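You operate a simulated robot arm through the tools that you are given. There is no shell and no other tool. Be economical: measure what you need, move in short steps, check, and stop when the job is done.

The job below is to be done with a simulated robot arm. You get a single attempt, and the scene is never put back.

TASK
Wax the stud in the vice, then free it and lay it in the green cradle.
Fine: the wax stick goes back in its stand.

The check looks at the end state, three seconds after you hand in, the way a careful person would. Anything else that was tipped, shoved, dropped, spilled or broken makes it a failure.

THE ROBOT
A 7-joint arm with a two-finger parallel gripper, fixed in place. Base frame: the origin is at the foot of the arm, x ahead of it, y to its left, z up. Units: m, degrees, N and s.
With the tool pointing down near the work surface it reaches from about 0.3 to 0.7 m from the base axis. Its first joint turns from -66.0 to 66.0 degrees. Payload 1.57 kg.
The tool frame sits at the grasp point between the pads (the TCP): z along the fingers, y along the line on which they close. The tips reach 0.03 m beyond it. The gripper opens to 0.11 m. The fingers are 0.024 m wide and 0.012 m thick; the gripper's body (0.048 by 0.112 m) begins 0.078 m behind the TCP.
Orientation is that of the tool frame in the base frame, as a unit quaternion [w, x, y, z]. With the fingers straight down and closing along the base's y, the tool's x points along the base's -x, its y along +y and its z along -z.

THE INTERFACE
- The arm moves only by the tool apply_moves. Its argument "motion" is a list of rows, each a list of 3 entries, a list of its own where there are three numbers: the opening in per cent of the stroke, from 0 (shut) to 100 (fully open), then the shift along the tool's x, y, z in m, then the turn, a rotation vector about the tool's x, y, z in degrees. In form: [[grip, [tx, ty, tz], [wx, wy, wz]], ...]. A call has 1 to 12 rows; each row is the pose to reach, as a shift and turn from the pose commanded when the call began, along the tool's axes at that moment. Each row takes 0.2 s and may step no farther than 0.05 m and 8.6 degrees from the row before; otherwise, or with a gripper value out of range, the whole call is refused. Where a pose cannot be reached the arm comes as near as it can. A force on the tool above 70 N (or 10 N above the force at the start of the call, whichever is more), or a blocked arm, ends the call early, and 0.2 s more pass. Each finger travels about 0.108 m/s and halts on what it meets, pressing with about 25 N; the grip force reading is that of the motor and also rises with nothing between the fingers. The clock runs only during rows and for 0.2 s after the last one: add rows that repeat a pose to give the fingers time. It gives the time, the measured TCP pose, the force on the tool (base axes), the opening and the grip force at its end, in the units of the frame above (readings bear some noise), with the torque about the TCP (base axes, N m) and any sound that the robot's microphone picked up.
- Cameras (640 x 400 px; columns grow to the right, rows downward): "scene" is fixed at [0.1492, -0.3811, 1.404]; the picture's right is [0.89, -0.46, 0.00], its down [-0.26, -0.50, -0.83] and it looks along [0.38, 0.73, -0.56] (base axes); focal length 304 px, centre (320, 200). "wrist" rides on the gripper at [0.07, 0.016, -0.141] in the tool frame; the picture's right is [-0.23, 0.97, 0.00], its down [-0.86, -0.20, -0.48] and it looks along [-0.47, -0.11, 0.88] (tool axes); focal length 222 px, centre (320, 200). There is no depth. A picture from a camera that has moved, and an enlarged one, comes with that camera's place and axes in the base frame and with its lens.
- camera(camera): a new picture of that camera. The clock stands still meanwhile.
- close_up(camera, box): a new picture of the part [left, top, right, bottom] of that camera's present view, enlarged. The clock stands still meanwhile.
- hand_in(): hands the job in; it is judged then, once.

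Work in short steps. Places have to be worked out from the pictures, the camera data and where the tool is seen: move nearer, look again, correct. Check each grasp and each placing, and mend what went wrong. You have 120 turns and 64 pictures in all, those below and enlarged ones among them. Open the gripper and draw the arm clear of the work before you hand the job in, unless the task says otherwise; then end with one line.

The tools are called after "Call:" as a command line: name --argument value ..., lists and objects as JSON in quotes. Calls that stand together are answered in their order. apply_moves: Moves the arm, as the interface text tells. Its arguments: {"type":"object","properties":{"motion":{"type":"array","items":{"type":"array"}}},"required":["motion"]} The other tools are called the same way: camera (camera) takes a picture; close_up (camera, box) takes an enlarged picture of a part of a camera's view; hand_in () hands the job in.

At the start:

```text
clock: 0.0
tcp_pos: [0.3195, -0.1625, 1.2528]
tcp_rot: [0.0, 0.0, 1.0, 0.001]
contact_force: [0.2, -0.1, 0.8]
torque: [-0.03, -0.01, 0.0]
gripper_width: 0.11
finger_force: 0.2
```

scene: 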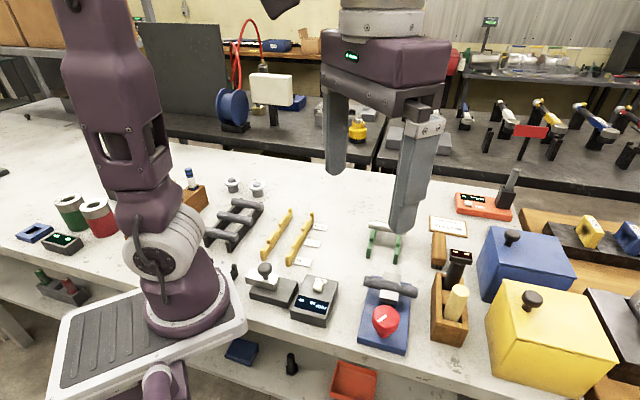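
wrist: 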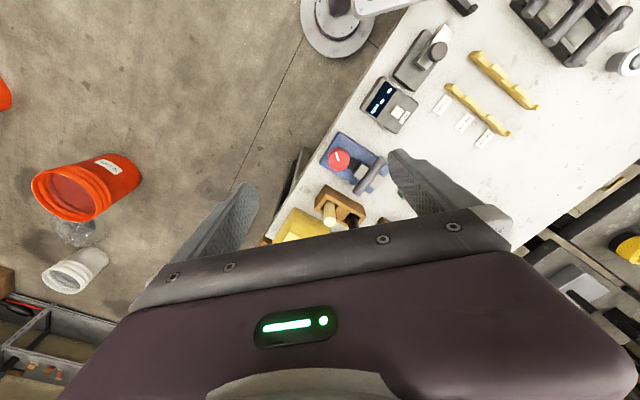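

I start by enlarging the work area to identify the vice, stud, wax stick, stand and green cradle.

Call:
close_up --camera "scene" --box '[340, 210, 500, 360]'

Call:
close_up --camera "scene" --box '[200, 170, 360, 330]'

Call:
close_up --camera "scene" --box '[420, 160, 640, 370]'

```text
2.67 times, centred on (420, 285) of scene
camera zoom: at [0.1492, -0.3811, 1.404], right [0.89, -0.46, 0.0], down [-0.26, -0.5, -0.83], along [0.38, 0.73, -0.56], focal length 812 px, centre (53, -27)
```

zoom: 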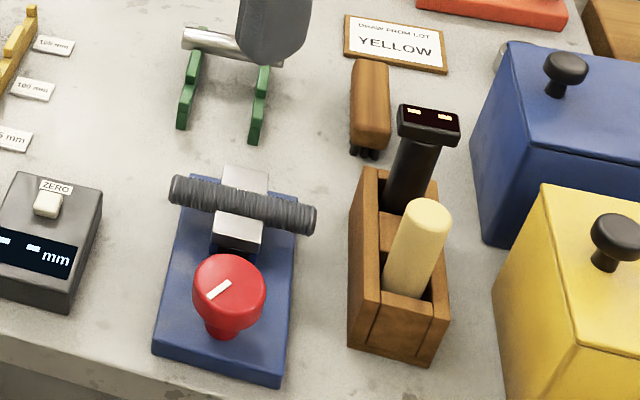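

```text
2.50 times, centred on (280, 250) of scene
camera zoom: at [0.1492, -0.3811, 1.404], right [0.89, -0.46, 0.0], down [-0.26, -0.5, -0.83], along [0.38, 0.73, -0.56], focal length 761 px, centre (420, 75)
```

zoom: 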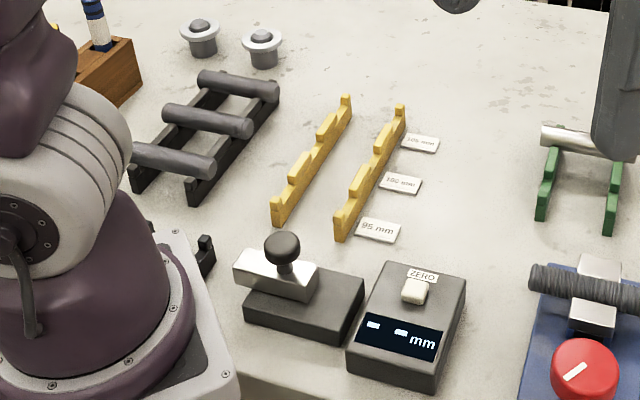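

```text
1.90 times, centred on (530, 265) of scene
camera zoom: at [0.1492, -0.3811, 1.404], right [0.89, -0.46, 0.0], down [-0.26, -0.5, -0.83], along [0.38, 0.73, -0.56], focal length 580 px, centre (-80, 76)
```

zoom: 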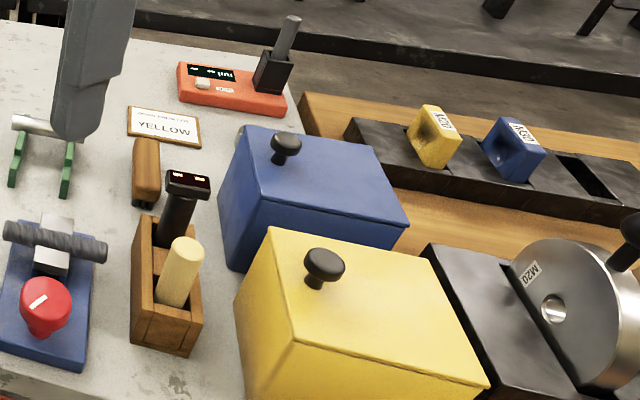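

The table top triangulates to z≈0.865, the vice knob to about (0.41,-0.14,0.92), and the wax to about (0.51,-0.19). I'll move nearer for a better wrist view.

Call:
apply_moves --motion '[[100, [-0.035, 0.01, 0.03], [0, 0, 0]], [100, [-0.07, 0.02, 0.06], [0, 0, 0]], [100, [-0.1, 0.03, 0.09], [0, 0, 0]], [100, [-0.12, 0.04, 0.1], [0, 0, 0]], [100, [-0.12, 0.04, 0.1], [0, 0, 0]]]'

Call:
camera --camera "wrist"

Call:
camera --camera "scene"

```text
clock: 1.2
tcp_pos: [0.4382, -0.1267, 1.1538]
tcp_rot: [0.001, 0.0, 1.0, 0.0]
contact_force: [-1.0, 0.7, -0.2]
torque: [0.01, -0.01, -0.01]
gripper_width: 0.1099
finger_force: 0.0
```

```text
58 pictures are left
camera wrist: at [0.3685, -0.11, 1.2937], right [0.23, 0.97, 0.0], down [0.85, -0.2, 0.48], along [0.47, -0.11, -0.88], focal length 222 px, centre (320, 200)
```

wrist: 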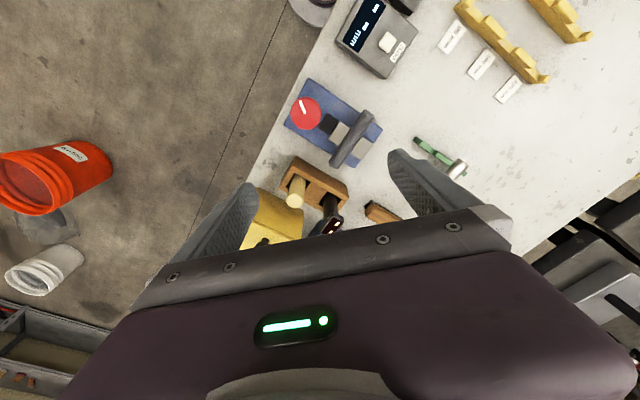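

```text
57 pictures are left
```

scene: 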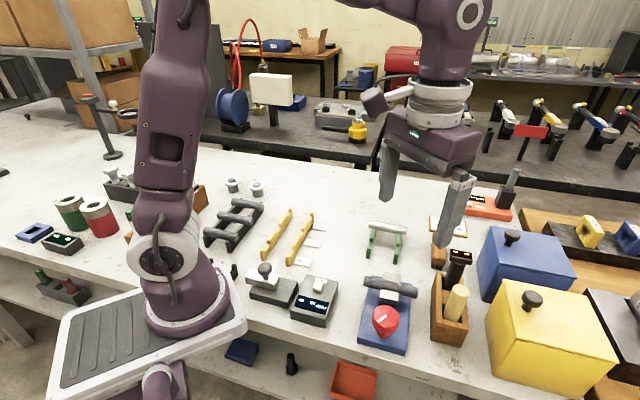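

The bench is rotated in the base frame. I'll enlarge the cradle and vice in both views to get the geometry.

Call:
close_up --camera "scene" --box '[350, 210, 420, 270]'

Call:
close_up --camera "scene" --box '[345, 240, 485, 360]'

Call:
close_up --camera "wrist" --box '[240, 70, 480, 240]'

```text
6.67 times, centred on (385, 240) of scene
camera zoom: at [0.1492, -0.3811, 1.404], right [0.89, -0.46, 0.0], down [-0.26, -0.5, -0.83], along [0.38, 0.73, -0.56], focal length 2029 px, centre (-113, -67)
```

zoom: 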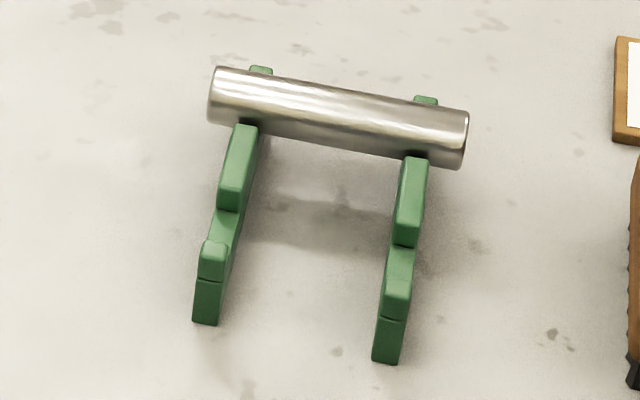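

```text
3.33 times, centred on (415, 300) of scene
camera zoom: at [0.1492, -0.3811, 1.404], right [0.89, -0.46, 0.0], down [-0.26, -0.5, -0.83], along [0.38, 0.73, -0.56], focal length 1015 px, centre (3, -133)
```

zoom: 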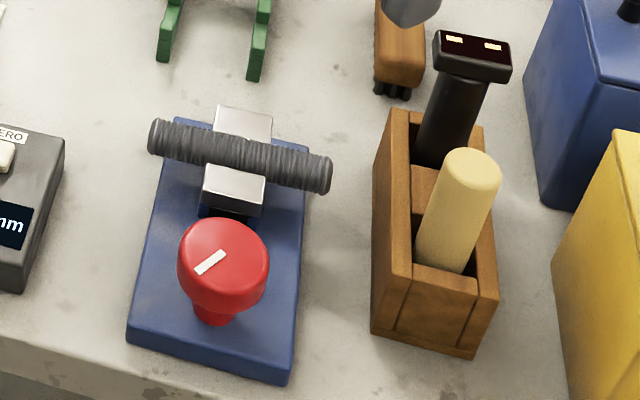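

```text
2.35 times, centred on (360, 155) of wrist
camera zoom: at [0.3685, -0.11, 1.2937], right [0.23, 0.97, 0.0], down [0.85, -0.2, 0.48], along [0.47, -0.11, -0.88], focal length 523 px, centre (226, 306)
```

zoom: 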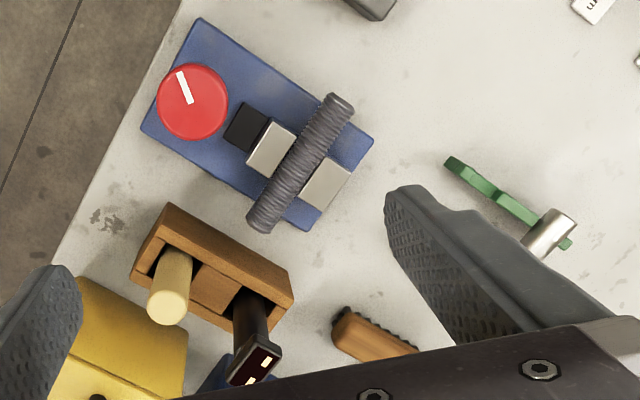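

The vice stud is about 0.095–0.10 m long, centred near (0.472,-0.080,0.907), running at about -45° in the base frame. The knob axis is vertical at (0.408,-0.143) and the wax top is at about (0.527,-0.187,0.978). The cradle's near slot is free. I'll turn the tool 45° and hover above the wax.

Call:
apply_moves --motion '[[60, [-0.015, -0.01, 0.01], [0, 0, -7.5]], [60, [-0.03, -0.02, 0.02], [0, 0, -15]], [60, [-0.045, -0.03, 0.03], [0, 0, -22.5]], [60, [-0.06, -0.04, 0.04], [0, 0, -30]], [60, [-0.075, -0.05, 0.05], [0, 0, -37.5]], [60, [-0.089, -0.06, 0.06], [0, 0, -45]], [60, [-0.089, -0.06, 0.06], [0, 0, -45]]]'

Call:
camera --camera "wrist"

Call:
close_up --camera "scene" --box '[345, 180, 545, 360]'

```text
clock: 2.8
tcp_pos: [0.5291, -0.1817, 1.0916]
tcp_rot: [0.0, -0.383, 0.924, 0.0]
contact_force: [0.6, 0.0, -0.3]
torque: [0.0, 0.0, 0.03]
gripper_width: 0.066
finger_force: 0.1
```

```text
53 pictures are left
camera wrist: at [0.4683, -0.2202, 1.2336], right [-0.53, 0.85, 0.0], down [0.74, 0.47, 0.48], along [0.41, 0.25, -0.88], focal length 222 px, centre (320, 200)
```

wrist: 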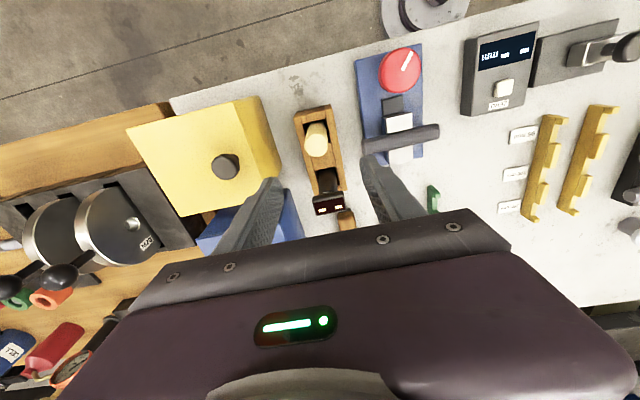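

```text
2.22 times, centred on (445, 270) of scene
camera zoom: at [0.1492, -0.3811, 1.404], right [0.89, -0.46, 0.0], down [-0.26, -0.5, -0.83], along [0.38, 0.73, -0.56], focal length 676 px, centre (42, 44)
```

zoom: 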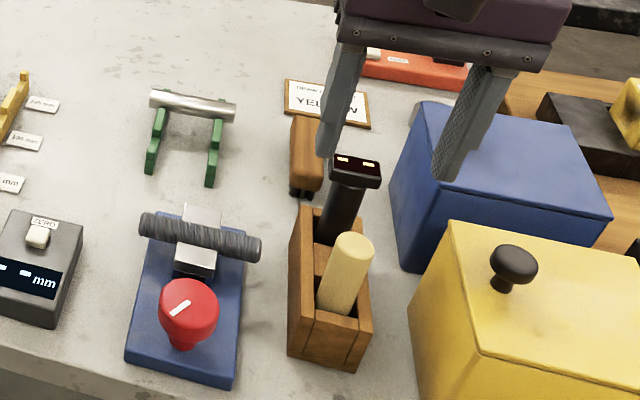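

I'll zoom on the wrist view to refine the wax and vice locations.

Call:
close_up --camera "wrist" --box '[270, 40, 450, 220]'

```text
2.22 times, centred on (360, 130) of wrist
camera zoom: at [0.4683, -0.2202, 1.2336], right [-0.53, 0.85, 0.0], down [0.74, 0.47, 0.48], along [0.41, 0.25, -0.88], focal length 494 px, centre (231, 356)
```

zoom: 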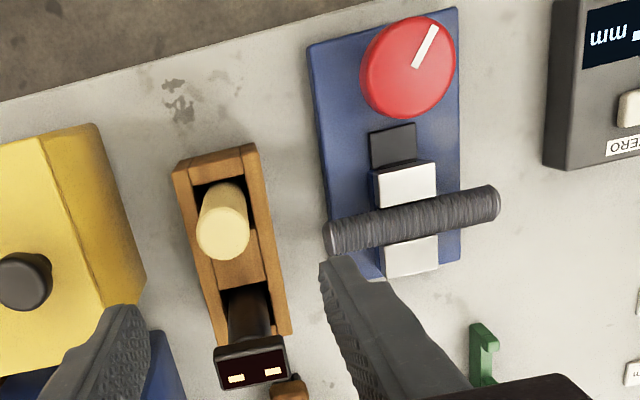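

The wax refines to (0.528,-0.1875), with a diameter of about 0.028. I'll descend around it with the tips just above the box rim and stop to check.

Call:
apply_moves --motion '[[60, [0.005, -0.0035, 0.03], [0, 0, 0]], [60, [0.005, -0.0035, 0.07], [0, 0, 0]], [60, [0.005, -0.0035, 0.1], [0, 0, 0]], [60, [0.005, -0.0035, 0.122], [0, 0, 0]], [60, [0.005, -0.0035, 0.122], [0, 0, 0]]]'

Call:
close_up --camera "scene" --box '[385, 210, 525, 350]'

Call:
close_up --camera "wrist" --box '[220, 60, 460, 260]'

```text
clock: 4.0
tcp_pos: [0.5272, -0.1866, 0.9673]
tcp_rot: [0.0, -0.382, 0.924, 0.0]
contact_force: [-0.1, 0.2, 0.0]
torque: [0.02, -0.03, 0.01]
gripper_width: 0.0658
finger_force: 0.0
```

```text
2.86 times, centred on (455, 280) of scene
camera zoom: at [0.1492, -0.3811, 1.404], right [0.89, -0.46, 0.0], down [-0.26, -0.5, -0.83], along [0.38, 0.73, -0.56], focal length 870 px, centre (-66, -29)
```

zoom: 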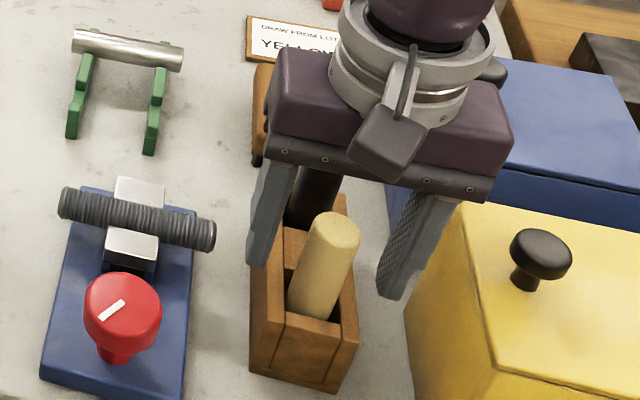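

```text
2.00 times, centred on (340, 160) of wrist
camera zoom: at [0.4666, -0.2252, 1.1096], right [-0.53, 0.85, 0.0], down [0.75, 0.46, 0.48], along [0.41, 0.25, -0.88], focal length 444 px, centre (280, 280)
```

zoom: 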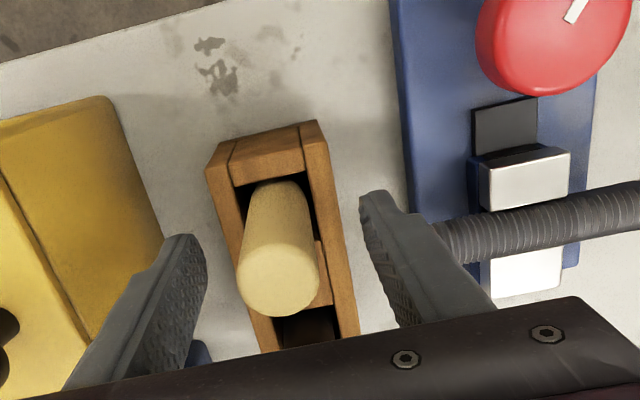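

The wax sits centred between the fingers and the tips are clear of the box. Closing now.

Call:
apply_moves --motion '[[20, [0, 0, 0], [0, 0, 0]], [15, [0, 0, 0], [0, 0, 0]], [15, [0, 0, 0], [0, 0, 0]]]'

```text
clock: 4.8
tcp_pos: [0.5267, -0.1863, 0.9686]
tcp_rot: [0.0, -0.383, 0.924, 0.0]
contact_force: [-0.7, 0.6, 1.4]
torque: [0.03, 0.03, -0.01]
gripper_width: 0.0267
finger_force: 25.0
```

Gripped at 0.0267 m with 25 N. I'll lift straight up and look at how long the stick is.

Call:
apply_moves --motion '[[15, [0, 0, -0.03], [0, 0, 0]], [15, [0, 0, -0.07], [0, 0, 0]], [15, [0, 0, -0.11], [0, 0, 0]], [15, [0, 0, -0.11], [0, 0, 0]]]'

Call:
close_up --camera "scene" --box '[345, 170, 545, 350]'

Call:
camera --camera "wrist"

```text
clock: 5.8
tcp_pos: [0.5263, -0.1885, 1.0788]
tcp_rot: [0.0, -0.383, 0.924, 0.001]
contact_force: [0.5, -0.1, -0.6]
torque: [0.0, 0.01, -0.01]
gripper_width: 0.0268
finger_force: 25.4
```

```text
2.22 times, centred on (445, 260) of scene
camera zoom: at [0.1492, -0.3811, 1.404], right [0.89, -0.46, 0.0], down [-0.26, -0.5, -0.83], along [0.38, 0.73, -0.56], focal length 676 px, centre (42, 67)
```

zoom: 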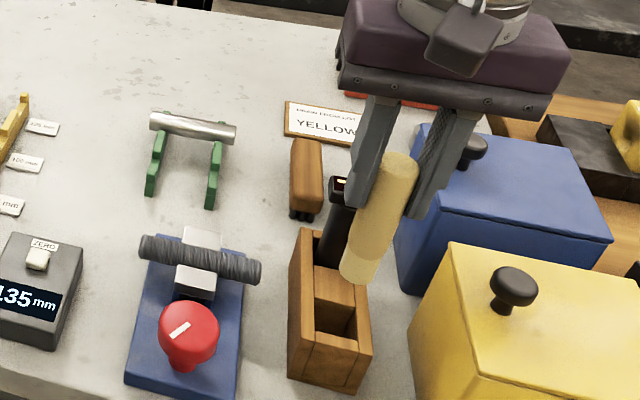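

```text
47 pictures are left
camera wrist: at [0.466, -0.2274, 1.2198], right [-0.53, 0.85, 0.0], down [0.75, 0.46, 0.48], along [0.41, 0.25, -0.88], focal length 222 px, centre (320, 200)
```

wrist: 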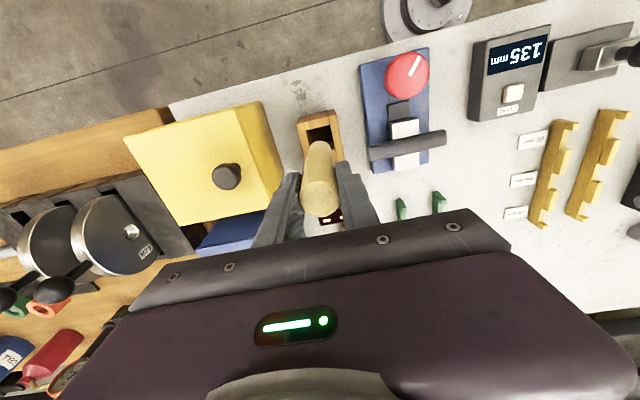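

The wax is about 0.12 m long with its bottom about 0.111 m below the TCP, so contact with the stud should come near TCP z≈1.03. I'll move above the stud's right end and look.

Call:
apply_moves --motion '[[15, [-0.013, 0.028, 0], [0, 0, 0]], [15, [-0.026, 0.056, 0], [0, 0, 0]], [15, [-0.0394, 0.0836, 0], [0, 0, 0]], [15, [-0.0394, 0.0836, 0.02], [0, 0, 0]], [15, [-0.0394, 0.0836, 0.03], [0, 0, 0]], [15, [-0.0394, 0.0836, 0.03], [0, 0, 0]]]'

Call:
close_up --camera "scene" --box '[350, 220, 470, 340]'

Call:
close_up --camera "wrist" --box '[240, 60, 440, 220]'

```text
clock: 7.2
tcp_pos: [0.495, -0.1004, 1.0507]
tcp_rot: [0.0, -0.383, 0.924, -0.001]
contact_force: [-0.2, -0.6, -0.3]
torque: [0.01, -0.04, 0.04]
gripper_width: 0.0268
finger_force: 24.8
```

```text
3.33 times, centred on (410, 280) of scene
camera zoom: at [0.1492, -0.3811, 1.404], right [0.89, -0.46, 0.0], down [-0.26, -0.5, -0.83], along [0.38, 0.73, -0.56], focal length 1015 px, centre (20, -67)
```

zoom: 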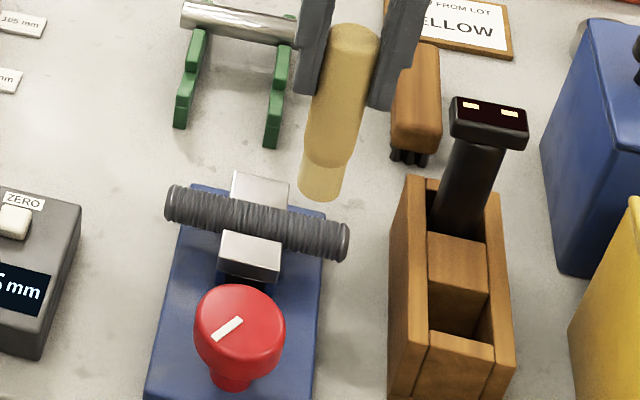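

```text
2.50 times, centred on (340, 140) of wrist
camera zoom: at [0.4342, -0.1399, 1.1926], right [-0.53, 0.85, 0.0], down [0.75, 0.46, 0.48], along [0.41, 0.25, -0.88], focal length 555 px, centre (270, 350)
```

zoom: 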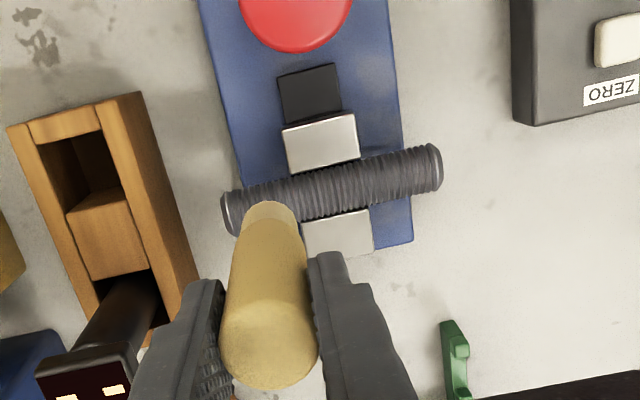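

The tip is on the stud axis at about z 0.940, and the stud top is near 0.917. I'll descend slowly.

Call:
apply_moves --motion '[[15, [0, 0, 0.012], [0, 0, 0]], [15, [0, 0, 0.017], [0, 0, 0]], [15, [0, 0, 0.019], [0, 0, 0]], [15, [0, 0, 0.02], [0, 0, 0]]]'

```text
clock: 8.2
tcp_pos: [0.4954, -0.1009, 1.0303]
tcp_rot: [0.0, -0.382, 0.924, 0.0]
contact_force: [0.6, -0.1, -0.2]
torque: [0.02, -0.01, 0.03]
gripper_width: 0.0268
finger_force: 24.7
```

No contact yet; continuing down in 1–2 mm steps.

Call:
apply_moves --motion '[[15, [0, 0, 0.002], [0, 0, 0]], [15, [0, 0, 0.003], [0, 0, 0]], [15, [0, 0, 0.004], [0, 0, 0]]]'

```text
clock: 9.0
tcp_pos: [0.4948, -0.1009, 1.0268]
tcp_rot: [0.0, -0.382, 0.924, 0.0]
contact_force: [0.2, -0.1, -0.5]
torque: [0.04, 0.01, 0.01]
gripper_width: 0.0268
finger_force: 24.8
```

Still free; continuing.

Call:
apply_moves --motion '[[15, [0, 0, 0.001], [0, 0, 0]], [15, [0, 0, 0.002], [0, 0, 0]], [15, [0, 0, 0.003], [0, 0, 0]]]'

Call:
close_up --camera "scene" --box '[350, 220, 470, 340]'

```text
clock: 9.8
tcp_pos: [0.4954, -0.1031, 1.0233]
tcp_rot: [0.0, -0.383, 0.924, 0.0]
contact_force: [0.5, -0.5, -1.1]
torque: [0.01, -0.01, 0.02]
gripper_width: 0.0266
finger_force: 24.6
```

```text
3.33 times, centred on (410, 280) of scene
camera zoom: at [0.1492, -0.3811, 1.404], right [0.89, -0.46, 0.0], down [-0.26, -0.5, -0.83], along [0.38, 0.73, -0.56], focal length 1015 px, centre (20, -67)
```

zoom: 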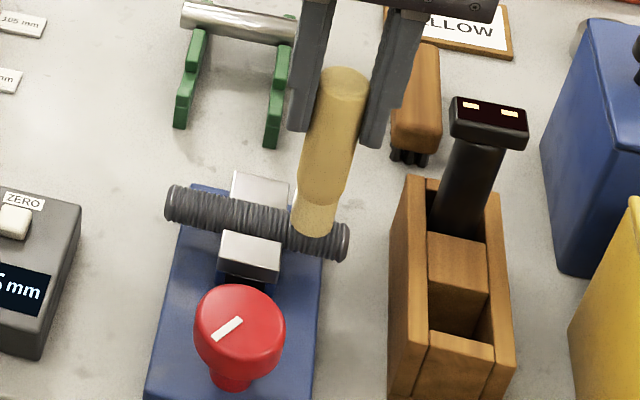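

The tip is close to the stud; continuing.

Call:
apply_moves --motion '[[15, [0, 0.001, 0.001], [0, 0, 0]], [15, [0, 0.001, 0.002], [0, 0, 0]], [15, [0, 0.001, 0.003], [0, 0, 0]]]'

```text
clock: 10.6
tcp_pos: [0.4942, -0.0996, 1.0213]
tcp_rot: [0.001, -0.383, 0.924, -0.001]
contact_force: [4.6, -5.5, 25.4]
torque: [-0.55, -0.44, -0.02]
gripper_width: 0.027
finger_force: 24.9
```

Contact at 25 N, a bit firm. I'll ease off slightly and rub over this protruding end.

Call:
apply_moves --motion '[[15, [0, 0, -0.0007], [0, 0, 0]], [15, [0, -0.006, -0.0007], [0, 0, 0]], [15, [0, -0.012, -0.0007], [0, 0, 0]], [15, [0, -0.006, -0.0007], [0, 0, 0]], [15, [0, 0, -0.0007], [0, 0, 0]], [15, [0, 0.005, -0.0007], [0, 0, 0]]]'

Call:
close_up --camera "scene" --box '[350, 220, 470, 340]'

```text
clock: 12.0
tcp_pos: [0.4913, -0.098, 1.0216]
tcp_rot: [0.0, -0.382, 0.924, 0.0]
contact_force: [1.9, -1.6, 4.4]
torque: [-0.21, -0.16, 0.0]
gripper_width: 0.0267
finger_force: 24.7
```

```text
3.33 times, centred on (410, 280) of scene
camera zoom: at [0.1492, -0.3811, 1.404], right [0.89, -0.46, 0.0], down [-0.26, -0.5, -0.83], along [0.38, 0.73, -0.56], focal length 1015 px, centre (20, -67)
```

zoom: 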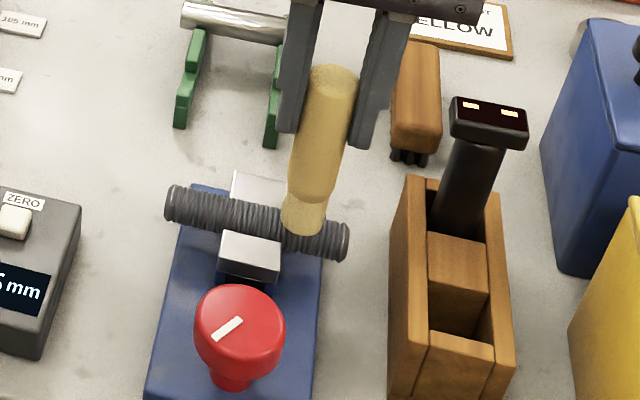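

Light rubbing contact of about 5 N, with no jaw contact seen yet. I'll press slightly more and sweep across towards the other end, watching the forces.

Call:
apply_moves --motion '[[15, [0, 0, 0.0003], [0, 0, 0]], [15, [0, 0.006, 0.0003], [0, 0, 0]], [15, [0, 0.012, 0.0003], [0, 0, 0]], [15, [0, 0.018, 0.0003], [0, 0, 0]]]'

Call:
close_up --camera "scene" --box '[350, 220, 470, 340]'

```text
clock: 13.0
tcp_pos: [0.4777, -0.0845, 1.0211]
tcp_rot: [0.0, -0.382, 0.924, 0.001]
contact_force: [1.4, -0.3, 3.2]
torque: [-0.11, -0.17, -0.03]
gripper_width: 0.0271
finger_force: 25.6
```

```text
3.33 times, centred on (410, 280) of scene
camera zoom: at [0.1492, -0.3811, 1.404], right [0.89, -0.46, 0.0], down [-0.26, -0.5, -0.83], along [0.38, 0.73, -0.56], focal length 1015 px, centre (20, -67)
```

zoom: 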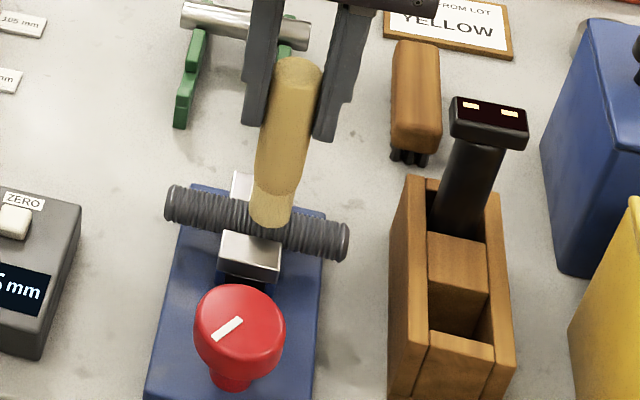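

No jaw collision over the middle. I'll continue to the left end and then sweep back with slightly firmer pressure.

Call:
apply_moves --motion '[[15, [0, 0.008, 0.0004], [0, 0, 0]], [15, [0, 0.016, 0.0005], [0, 0, 0]], [15, [0, 0.024, 0.0006], [0, 0, 0]], [15, [0, 0.032, 0.0006], [0, 0, 0]], [15, [0, 0.04, 0.0006], [0, 0, 0]], [15, [0, 0.047, 0.0006], [0, 0, 0]]]'

Call:
close_up --camera "scene" --box '[350, 220, 470, 340]'

```text
clock: 14.4
tcp_pos: [0.4434, -0.0512, 1.0182]
tcp_rot: [-0.001, -0.383, 0.924, 0.0]
contact_force: [0.3, 0.0, 3.2]
torque: [-0.12, -0.12, 0.0]
gripper_width: 0.027
finger_force: 24.9
```

```text
3.33 times, centred on (410, 280) of scene
camera zoom: at [0.1492, -0.3811, 1.404], right [0.89, -0.46, 0.0], down [-0.26, -0.5, -0.83], along [0.38, 0.73, -0.56], focal length 1015 px, centre (20, -67)
```

zoom: 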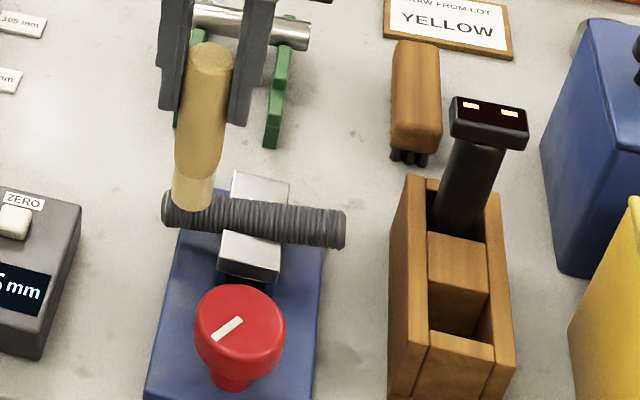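

The stud has tipped slightly in the jaws, with its left end lower, so I'll keep the pressure mild. I'll sweep back to the right, which also levels it, then lift and inspect the stud.

Call:
apply_moves --motion '[[15, [0, -0.008, 0], [0, 0, 0]], [15, [0, -0.016, 0], [0, 0, 0]], [15, [0, -0.024, 0], [0, 0, 0]], [15, [0, -0.032, -0.0002], [0, 0, 0]], [15, [0, -0.04, -0.0004], [0, 0, 0]], [15, [0, -0.048, -0.0006], [0, 0, 0]], [15, [0, -0.056, -0.0006], [0, 0, 0]], [15, [0, -0.064, -0.0006], [0, 0, 0]], [15, [0, -0.072, -0.0006], [0, 0, 0]]]'

Call:
close_up --camera "scene" --box '[365, 250, 435, 310]'

```text
clock: 16.4
tcp_pos: [0.4968, -0.1021, 1.0215]
tcp_rot: [0.0, -0.383, 0.924, 0.0]
contact_force: [-0.1, -0.3, -1.0]
torque: [0.02, 0.03, -0.02]
gripper_width: 0.0269
finger_force: 24.5
```

```text
6.67 times, centred on (400, 280) of scene
camera zoom: at [0.1492, -0.3811, 1.404], right [0.89, -0.46, 0.0], down [-0.26, -0.5, -0.83], along [0.38, 0.73, -0.56], focal length 2029 px, centre (-213, -333)
```

zoom: 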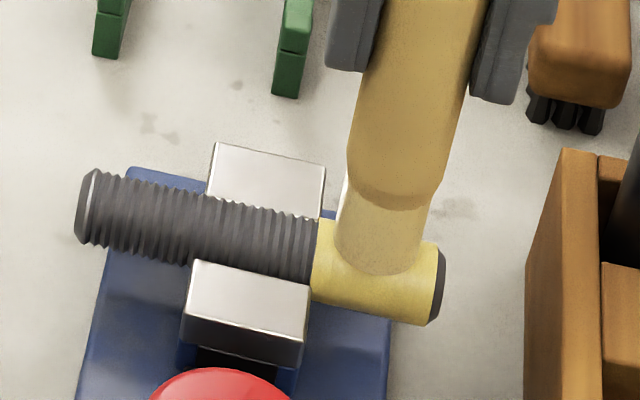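

Waxing worked: the right protruding section is now coated in yellow. The left section still needs it, so I'll hop over there and rub back and forth lightly.

Call:
apply_moves --motion '[[15, [0, 0, -0.006], [0, 0, 0]], [15, [0, 0.03, -0.006], [0, 0, 0]], [15, [0, 0.06, -0.006], [0, 0, 0]], [15, [0, 0.06, 0], [0, 0, 0]], [15, [0, 0.06, 0.001], [0, 0, 0]], [15, [0, 0.067, 0.001], [0, 0, 0]], [15, [0, 0.074, 0.001], [0, 0, 0]], [15, [0, 0.067, 0.001], [0, 0, 0]], [15, [0, 0.06, 0.001], [0, 0, 0]], [15, [0, 0.053, 0.001], [0, 0, 0]], [15, [0, 0.06, 0.001], [0, 0, 0]], [15, [0, 0.067, 0.001], [0, 0, 0]]]'

Call:
close_up --camera "scene" --box '[355, 250, 425, 310]'

```text
clock: 19.0
tcp_pos: [0.4477, -0.0533, 1.0205]
tcp_rot: [0.001, -0.383, 0.924, 0.0]
contact_force: [-0.1, 0.8, -0.6]
torque: [0.03, 0.0, -0.02]
gripper_width: 0.0268
finger_force: 25.5
```

```text
6.67 times, centred on (390, 280) of scene
camera zoom: at [0.1492, -0.3811, 1.404], right [0.89, -0.46, 0.0], down [-0.26, -0.5, -0.83], along [0.38, 0.73, -0.56], focal length 2029 px, centre (-147, -333)
```

zoom: 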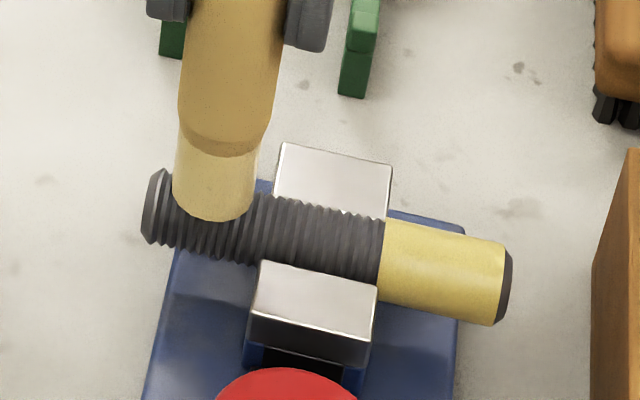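

No contact force here, so the left end sits a little low. I'll lower by a further 1–2 mm until there's contact.

Call:
apply_moves --motion '[[15, [0, 0, 0.001], [0, 0, 0]], [15, [0, 0, 0.0016], [0, 0, 0]]]'

```text
clock: 19.6
tcp_pos: [0.448, -0.0537, 1.0204]
tcp_rot: [0.002, -0.382, 0.924, 0.0]
contact_force: [-5.4, 5.6, 26.0]
torque: [0.47, 0.37, -0.01]
gripper_width: 0.0269
finger_force: 24.6
```

Contact at 26 N. I'll ease off a little and rub this end.

Call:
apply_moves --motion '[[15, [0, 0, -0.0004], [0, 0, 0]], [15, [0, 0.007, -0.0004], [0, 0, 0]], [15, [0, 0.0, -0.0004], [0, 0, 0]], [15, [0, -0.007, -0.0004], [0, 0, 0]], [15, [0, -0.014, -0.0004], [0, 0, 0]], [15, [0, -0.007, -0.0004], [0, 0, 0]], [15, [0, 0, -0.0004], [0, 0, 0]], [15, [0, 0.007, -0.0004], [0, 0, 0]]]'

Call:
close_up --camera "scene" --box '[355, 250, 425, 310]'

```text
clock: 21.4
tcp_pos: [0.4435, -0.0501, 1.0189]
tcp_rot: [0.0, -0.382, 0.924, 0.0]
contact_force: [1.2, -1.6, 2.3]
torque: [-0.13, -0.17, -0.02]
gripper_width: 0.0269
finger_force: 24.6
```

```text
6.67 times, centred on (390, 280) of scene
camera zoom: at [0.1492, -0.3811, 1.404], right [0.89, -0.46, 0.0], down [-0.26, -0.5, -0.83], along [0.38, 0.73, -0.56], focal length 2029 px, centre (-147, -333)
```

zoom: 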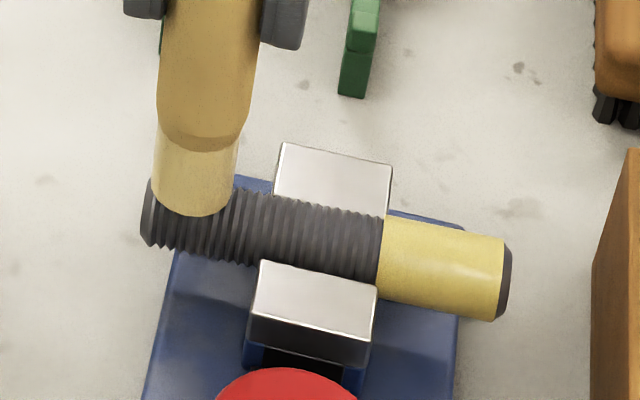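

The left end isn't coated yet, so I'll add more strokes with slightly firmer contact.

Call:
apply_moves --motion '[[15, [0, -0.007, 0.0004], [0, 0, 0]], [15, [0, -0.014, 0.0004], [0, 0, 0]], [15, [0, -0.02, 0.0004], [0, 0, 0]], [15, [0, -0.014, 0.0004], [0, 0, 0]], [15, [0, -0.007, 0.0004], [0, 0, 0]], [15, [0, 0, 0.0004], [0, 0, 0]], [15, [0, -0.007, 0.0006], [0, 0, 0]], [15, [0, -0.014, 0.0006], [0, 0, 0]], [15, [0, -0.02, 0.0006], [0, 0, 0]], [15, [0, -0.014, 0.0006], [0, 0, 0]], [15, [0, -0.007, 0.0006], [0, 0, 0]], [15, [0, 0, 0.0006], [0, 0, 0]]]'

Call:
close_up --camera "scene" --box '[355, 250, 425, 310]'

```text
clock: 24.0
tcp_pos: [0.4423, -0.0498, 1.0181]
tcp_rot: [0.001, -0.382, 0.924, 0.0]
contact_force: [-0.1, -0.7, 1.8]
torque: [-0.09, -0.13, 0.01]
gripper_width: 0.0266
finger_force: 25.0
```

```text
6.67 times, centred on (390, 280) of scene
camera zoom: at [0.1492, -0.3811, 1.404], right [0.89, -0.46, 0.0], down [-0.26, -0.5, -0.83], along [0.38, 0.73, -0.56], focal length 2029 px, centre (-147, -333)
```

zoom: 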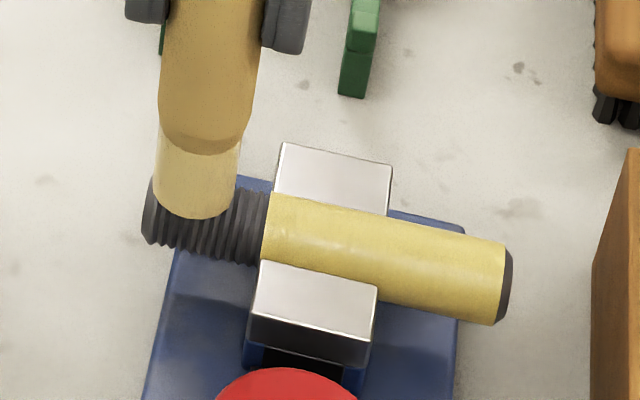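

The middle section is coated too; only the left section remains. More strokes there with slightly more pressure.

Call:
apply_moves --motion '[[15, [0, 0, 0.0006], [0, 0, 0]], [15, [0, -0.007, 0.0008], [0, 0, 0]], [15, [0, -0.014, 0.0008], [0, 0, 0]], [15, [0, -0.007, 0.0008], [0, 0, 0]], [15, [0, 0, 0.001], [0, 0, 0]], [15, [0, -0.007, 0.001], [0, 0, 0]], [15, [0, -0.014, 0.001], [0, 0, 0]], [15, [0, -0.007, 0.001], [0, 0, 0]], [15, [0, 0, 0.001], [0, 0, 0]], [15, [0, -0.007, 0.001], [0, 0, 0]], [15, [0, -0.014, 0.001], [0, 0, 0]]]'

Call:
close_up --camera "scene" --box '[355, 250, 425, 310]'

```text
clock: 26.4
tcp_pos: [0.454, -0.0588, 1.0163]
tcp_rot: [0.0, -0.382, 0.924, 0.0]
contact_force: [-6.4, 6.8, 25.8]
torque: [0.64, 0.62, -0.01]
gripper_width: 0.027
finger_force: 25.0
```

```text
6.67 times, centred on (390, 280) of scene
camera zoom: at [0.1487, -0.3808, 1.4041], right [0.89, -0.46, 0.0], down [-0.26, -0.5, -0.83], along [0.38, 0.73, -0.56], focal length 2029 px, centre (-147, -333)
```

zoom: 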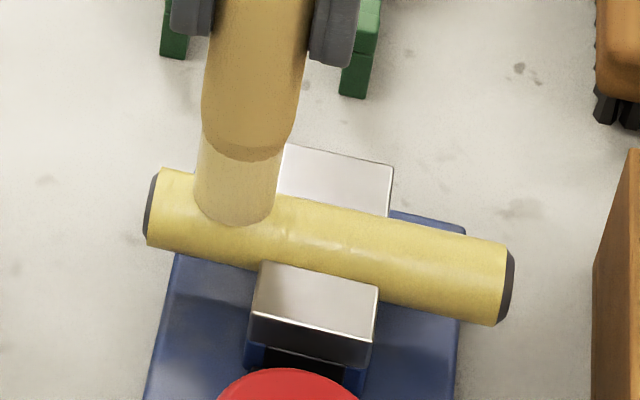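

The stud is fully waxed. I'll lift off and carry the wax stick back above its stand.

Call:
apply_moves --motion '[[15, [0, 0, -0.02], [0, 0, 0]], [15, [0, 0, -0.065], [0, 0, 0]], [15, [0.01, -0.04, -0.065], [0, 0, 0]], [15, [0.02, -0.08, -0.065], [0, 0, 0]], [15, [0.03, -0.12, -0.065], [0, 0, 0]], [15, [0.0389, -0.1421, -0.065], [0, 0, 0]], [15, [0.0389, -0.1421, -0.065], [0, 0, 0]]]'

Call:
close_up --camera "scene" --box '[385, 210, 505, 340]'

Call:
close_up --camera "wrist" --box '[240, 60, 440, 240]'

```text
clock: 28.0
tcp_pos: [0.5242, -0.1858, 1.0817]
tcp_rot: [0.001, -0.383, 0.924, 0.0]
contact_force: [0.8, 1.9, -0.4]
torque: [0.01, 0.02, 0.01]
gripper_width: 0.0269
finger_force: 25.4
```

```text
3.08 times, centred on (445, 275) of scene
camera zoom: at [0.1492, -0.3811, 1.404], right [0.89, -0.46, 0.0], down [-0.26, -0.5, -0.83], along [0.38, 0.73, -0.56], focal length 937 px, centre (-65, -31)
```

zoom: 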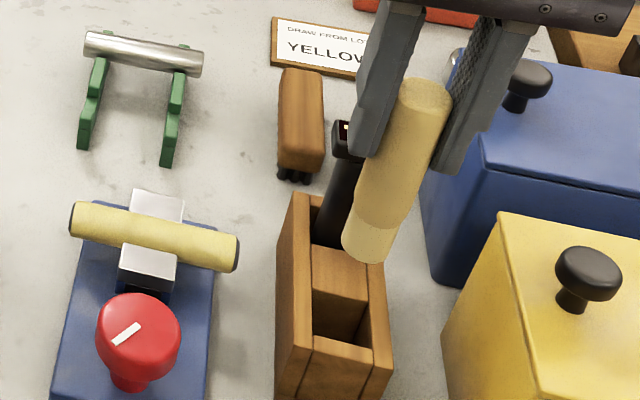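

```text
2.22 times, centred on (340, 150) of wrist
camera zoom: at [0.4636, -0.2244, 1.2235], right [-0.53, 0.85, 0.0], down [0.75, 0.46, 0.48], along [0.41, 0.25, -0.88], focal length 494 px, centre (276, 311)
```

zoom: 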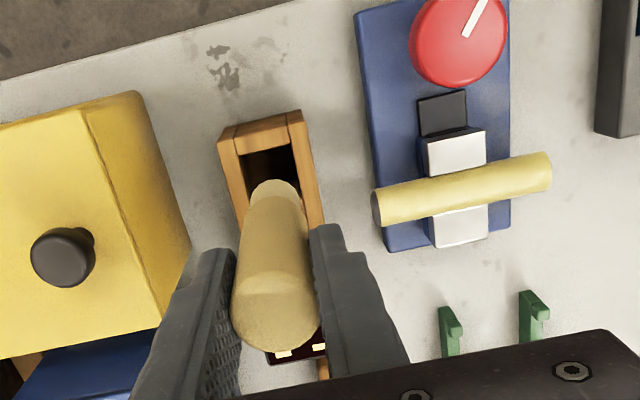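

The commands sum to within 0.5 mm of the original grasp pose. I'll correct that and descend so the tip just enters the pocket, then check.

Call:
apply_moves --motion '[[15, [0.0005, -0.0005, 0.02], [0, 0, 0]], [15, [0.0005, -0.0005, 0.04], [0, 0, 0]], [15, [0.0005, -0.0005, 0.055], [0, 0, 0]], [15, [0.0005, -0.0005, 0.068], [0, 0, 0]], [15, [0.0005, -0.0005, 0.068], [0, 0, 0]]]'

Call:
close_up --camera "scene" --box '[385, 230, 505, 350]'

```text
clock: 29.2
tcp_pos: [0.5245, -0.187, 1.0132]
tcp_rot: [0.0, -0.383, 0.924, 0.0]
contact_force: [-0.2, 0.4, -1.3]
torque: [-0.04, -0.01, 0.03]
gripper_width: 0.0268
finger_force: 24.9
```

```text
3.33 times, centred on (445, 290) of scene
camera zoom: at [0.1492, -0.3811, 1.404], right [0.89, -0.46, 0.0], down [-0.26, -0.5, -0.83], along [0.38, 0.73, -0.56], focal length 1015 px, centre (-97, -100)
```

zoom: 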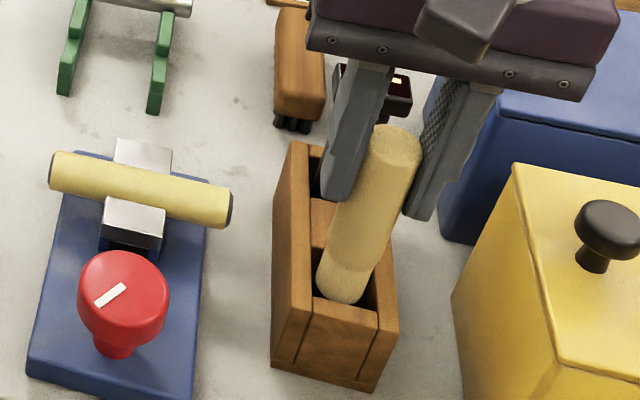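

The tip is in the pocket with no side force. Lowering further until the stick touches the floor.

Call:
apply_moves --motion '[[15, [0, 0, 0.015], [0, 0, 0]], [15, [0, 0, 0.03], [0, 0, 0]], [15, [0, 0, 0.038], [0, 0, 0]], [15, [0, 0, 0.041], [0, 0, 0]]]'

```text
clock: 30.2
tcp_pos: [0.524, -0.1876, 0.9733]
tcp_rot: [-0.001, -0.383, 0.924, -0.001]
contact_force: [-0.5, 0.1, -0.6]
torque: [0.01, -0.04, -0.01]
gripper_width: 0.0265
finger_force: 24.7
```

No contact yet; stepping down more slowly.

Call:
apply_moves --motion '[[15, [0, 0, 0.002], [0, 0, 0]], [15, [0, 0, 0.0035], [0, 0, 0]], [15, [0, 0, 0.005], [0, 0, 0]]]'

```text
clock: 31.0
tcp_pos: [0.5252, -0.1886, 0.9692]
tcp_rot: [0.001, -0.383, 0.924, -0.001]
contact_force: [-6.9, 5.1, 26.1]
torque: [0.56, 0.66, -0.05]
gripper_width: 0.0271
finger_force: 25.1
```

It touches the floor at z≈0.969, the same as the original height. Easing off 1 mm, opening, and rising.

Call:
apply_moves --motion '[[15, [0, 0, -0.001], [0, 0, 0]], [40, [0, 0, -0.001], [0, 0, 0]], [55, [0, 0, -0.001], [0, 0, 0]], [55, [0, 0, -0.001], [0, 0, 0]], [55, [0, 0, -0.03], [0, 0, 0]], [55, [0, 0, -0.07], [0, 0, 0]], [55, [0, 0, -0.11], [0, 0, 0]], [55, [0, 0, -0.11], [0, 0, 0]]]'

Call:
close_up --camera "scene" --box '[345, 230, 505, 350]'

Call:
close_up --camera "wrist" --box '[270, 20, 470, 200]'

```text
clock: 32.8
tcp_pos: [0.5244, -0.1886, 1.0794]
tcp_rot: [0.0, -0.383, 0.924, 0.0]
contact_force: [-0.1, -0.8, -0.2]
torque: [-0.03, -0.03, 0.0]
gripper_width: 0.0603
finger_force: 0.1
```

```text
3.33 times, centred on (425, 290) of scene
camera zoom: at [0.1492, -0.3811, 1.404], right [0.89, -0.46, 0.0], down [-0.26, -0.5, -0.83], along [0.38, 0.73, -0.56], focal length 1015 px, centre (-30, -100)
```

zoom: 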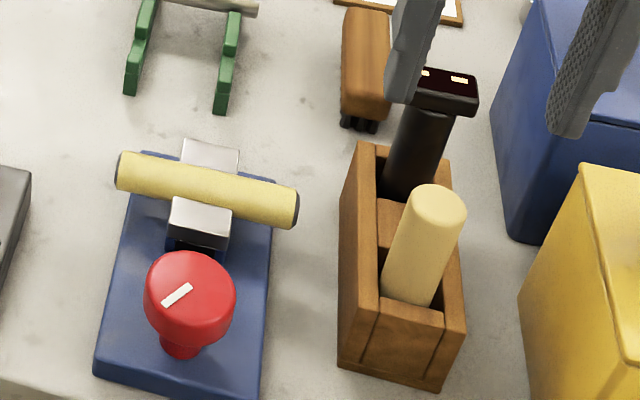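

```text
2.22 times, centred on (370, 110) of wrist
camera zoom: at [0.4641, -0.2271, 1.2207], right [-0.53, 0.85, 0.0], down [0.75, 0.46, 0.48], along [0.41, 0.25, -0.88], focal length 494 px, centre (209, 400)
```

zoom: 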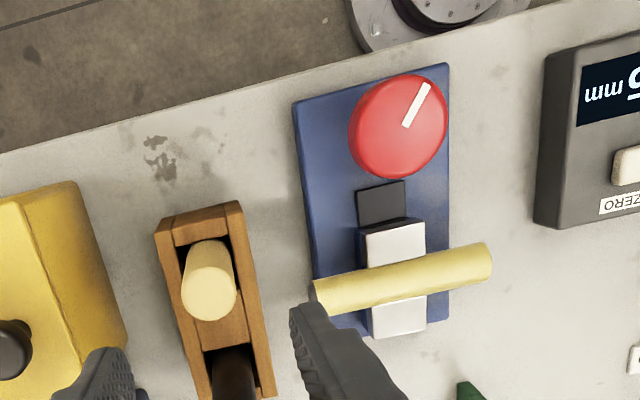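

The wax stick is back upright in its stand. Next is the red knob at about (0.409,-0.143), top at 0.928 and about 0.05 in diameter. I'll hover above it, pre-turned 30° clockwise.

Call:
apply_moves --motion '[[80, [0.013, 0.0285, 0], [0, 0, 7.5]], [80, [0.026, 0.057, 0], [0, 0, 15]], [80, [0.039, 0.0855, 0], [0, 0, 22.5]], [80, [0.052, 0.1142, 0], [0, 0, 30]], [80, [0.052, 0.1142, 0.03], [0, 0, 30]], [80, [0.052, 0.1142, 0.06], [0, 0, 30]], [80, [0.052, 0.1142, 0.06], [0, 0, 30]]]'

Call:
camera --camera "wrist"

Call:
close_up --camera "scene" --box '[325, 220, 485, 360]'

```text
clock: 34.4
tcp_pos: [0.4066, -0.1453, 1.0176]
tcp_rot: [0.0, -0.131, 0.991, -0.001]
contact_force: [0.0, 0.0, 0.5]
torque: [-0.01, 0.02, 0.0]
gripper_width: 0.0879
finger_force: 0.0
```

```text
30 pictures are left
camera wrist: at [0.3356, -0.1481, 1.159], right [-0.03, 1.0, 0.0], down [0.88, 0.03, 0.48], along [0.48, 0.02, -0.88], focal length 222 px, centre (320, 200)
```

wrist: 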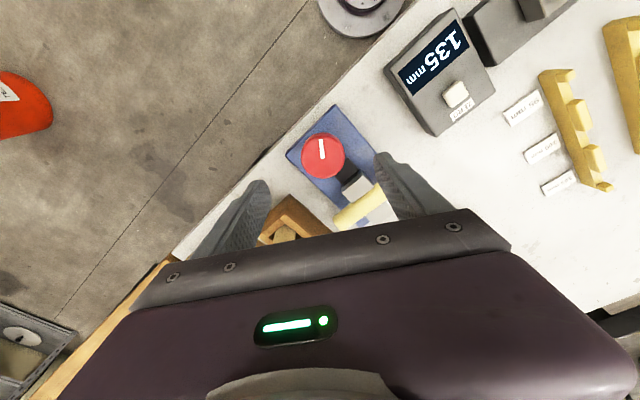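

```text
2.86 times, centred on (405, 290) of scene
camera zoom: at [0.1492, -0.3811, 1.404], right [0.89, -0.46, 0.0], down [-0.26, -0.5, -0.83], along [0.38, 0.73, -0.56], focal length 870 px, centre (77, -57)
```

zoom: 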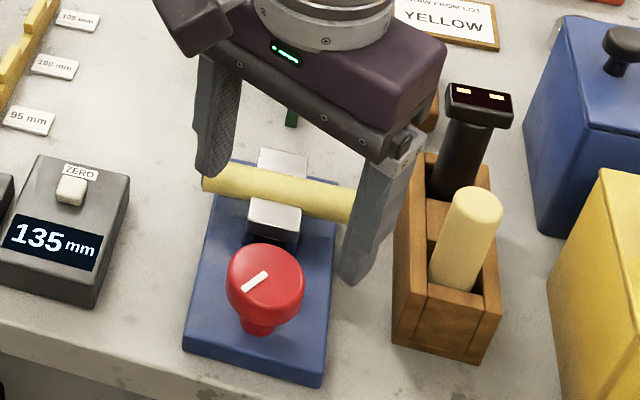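

The knob is centred beneath the tool. Descending with the tips to about 0.898 and closing on it.

Call:
apply_moves --motion '[[80, [0, 0, 0.03], [0, 0, 0]], [80, [0, 0, 0.06], [0, 0, 0]], [80, [0, 0, 0.08], [0, 0, 0]], [80, [0, 0, 0.09], [0, 0, 0]], [50, [0, 0, 0.09], [0, 0, 0]], [35, [0, 0, 0.09], [0, 0, 0]], [35, [0, 0, 0.09], [0, 0, 0]]]'

Call:
close_up --camera "scene" --box '[325, 240, 465, 360]'

```text
clock: 36.0
tcp_pos: [0.4079, -0.1429, 0.9272]
tcp_rot: [-0.001, -0.13, 0.992, 0.0]
contact_force: [-0.8, 14.2, -6.5]
torque: [0.06, 0.0, 0.03]
gripper_width: 0.0508
finger_force: 6.9
```

```text
3.33 times, centred on (395, 300) of scene
camera zoom: at [0.1492, -0.3808, 1.4041], right [0.89, -0.46, 0.0], down [-0.26, -0.5, -0.83], along [0.38, 0.73, -0.56], focal length 1015 px, centre (70, -133)
```

zoom: 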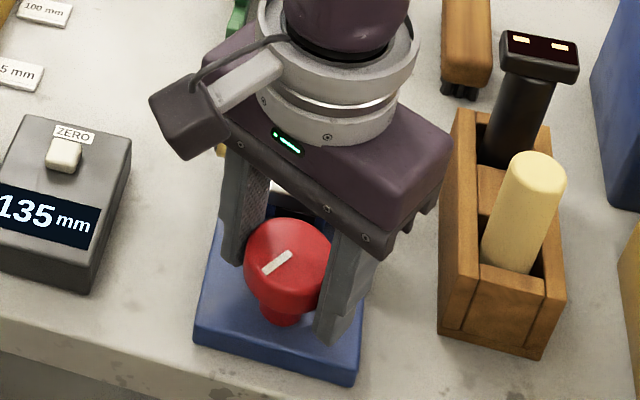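

The left finger touched first, giving a 14 N side force. I'll shift about 1 mm toward it and let the grip settle.

Call:
apply_moves --motion '[[35, [0, 0.001, 0], [0, 0, 0]], [35, [0, 0.001, 0], [0, 0, 0]]]'

```text
clock: 36.6
tcp_pos: [0.4084, -0.1419, 0.9283]
tcp_rot: [0.0, -0.131, 0.991, 0.0]
contact_force: [-2.2, 11.0, -5.6]
torque: [0.06, 0.07, 0.09]
gripper_width: 0.0491
finger_force: 5.8
```

Still one-sided; I'll shift another 2 mm.

Call:
apply_moves --motion '[[35, [0, 0.001, 0], [0, 0, 0]], [35, [0, 0.002, 0], [0, 0, 0]], [35, [0, 0.002, 0], [0, 0, 0]]]'

```text
clock: 37.4
tcp_pos: [0.4074, -0.1419, 0.9288]
tcp_rot: [0.0, -0.129, 0.992, -0.001]
contact_force: [-4.7, -6.5, 2.4]
torque: [-0.39, 0.22, -0.03]
gripper_width: 0.047
finger_force: 44.7
```

Now it's firmly gripped at 0.047. I'll turn counter-clockwise 40° and watch the torque.

Call:
apply_moves --motion '[[35, [0, -0.0005, 0], [0, 0, -6]], [35, [0, -0.0005, 0], [0, 0, -12]], [35, [0, -0.0005, 0], [0, 0, -20]], [35, [0, -0.0005, 0], [0, 0, -28]], [35, [0, -0.0005, 0], [0, 0, -35]], [35, [0, -0.0005, 0], [0, 0, -40]]]'

Call:
close_up --camera "scene" --box '[325, 240, 465, 360]'

```text
clock: 38.8
tcp_pos: [0.4095, -0.1433, 0.9288]
tcp_rot: [0.0, -0.462, 0.887, -0.002]
contact_force: [3.5, -31.5, 32.0]
torque: [-0.56, -0.22, -0.06]
gripper_width: 0.0471
finger_force: 45.0
```

```text
3.33 times, centred on (395, 300) of scene
camera zoom: at [0.1488, -0.3818, 1.4038], right [0.89, -0.46, 0.0], down [-0.26, -0.5, -0.83], along [0.38, 0.73, -0.56], focal length 1015 px, centre (70, -133)
```

zoom: 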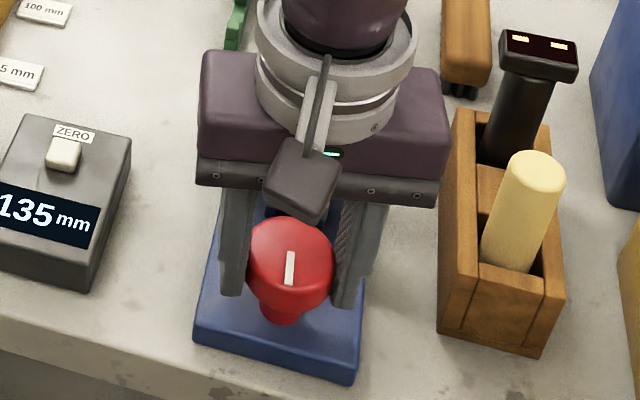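

The knob turned 40° with little torque, with some side load from misalignment. I'll relax the offset and turn another 35°.

Call:
apply_moves --motion '[[35, [0.0009, -0.0006, -0.001], [0, 0, 0]], [35, [0.0009, -0.0006, -0.001], [0, 0, -8]], [35, [0.0009, -0.0006, -0.001], [0, 0, -16]], [35, [0.0009, -0.0006, -0.001], [0, 0, -24]], [35, [0.0009, -0.0006, -0.001], [0, 0, -30]], [35, [0.0009, -0.0006, -0.001], [0, 0, -35]]]'

Call:
close_up --camera "wrist" --box '[220, 40, 500, 240]'

```text
clock: 40.2
tcp_pos: [0.4102, -0.1425, 0.9306]
tcp_rot: [-0.001, 0.708, -0.707, 0.002]
contact_force: [28.4, -29.2, -27.1]
torque: [-0.39, -0.3, -0.06]
gripper_width: 0.0469
finger_force: 45.0
```

```text
2.00 times, centred on (360, 140) of wrist
camera zoom: at [0.3936, -0.2142, 1.0709], right [-0.97, 0.23, 0.0], down [0.2, 0.86, 0.48], along [0.11, 0.47, -0.88], focal length 444 px, centre (240, 320)
```

zoom: 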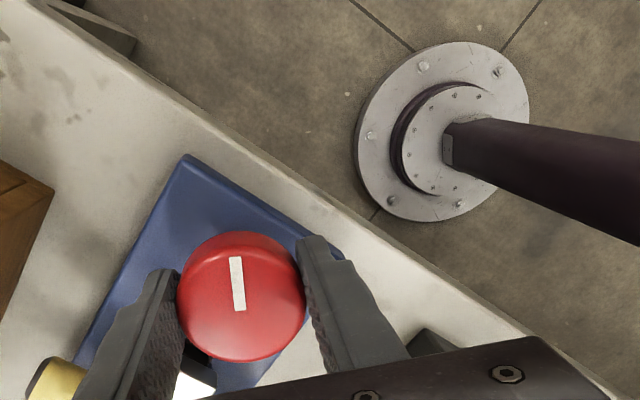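

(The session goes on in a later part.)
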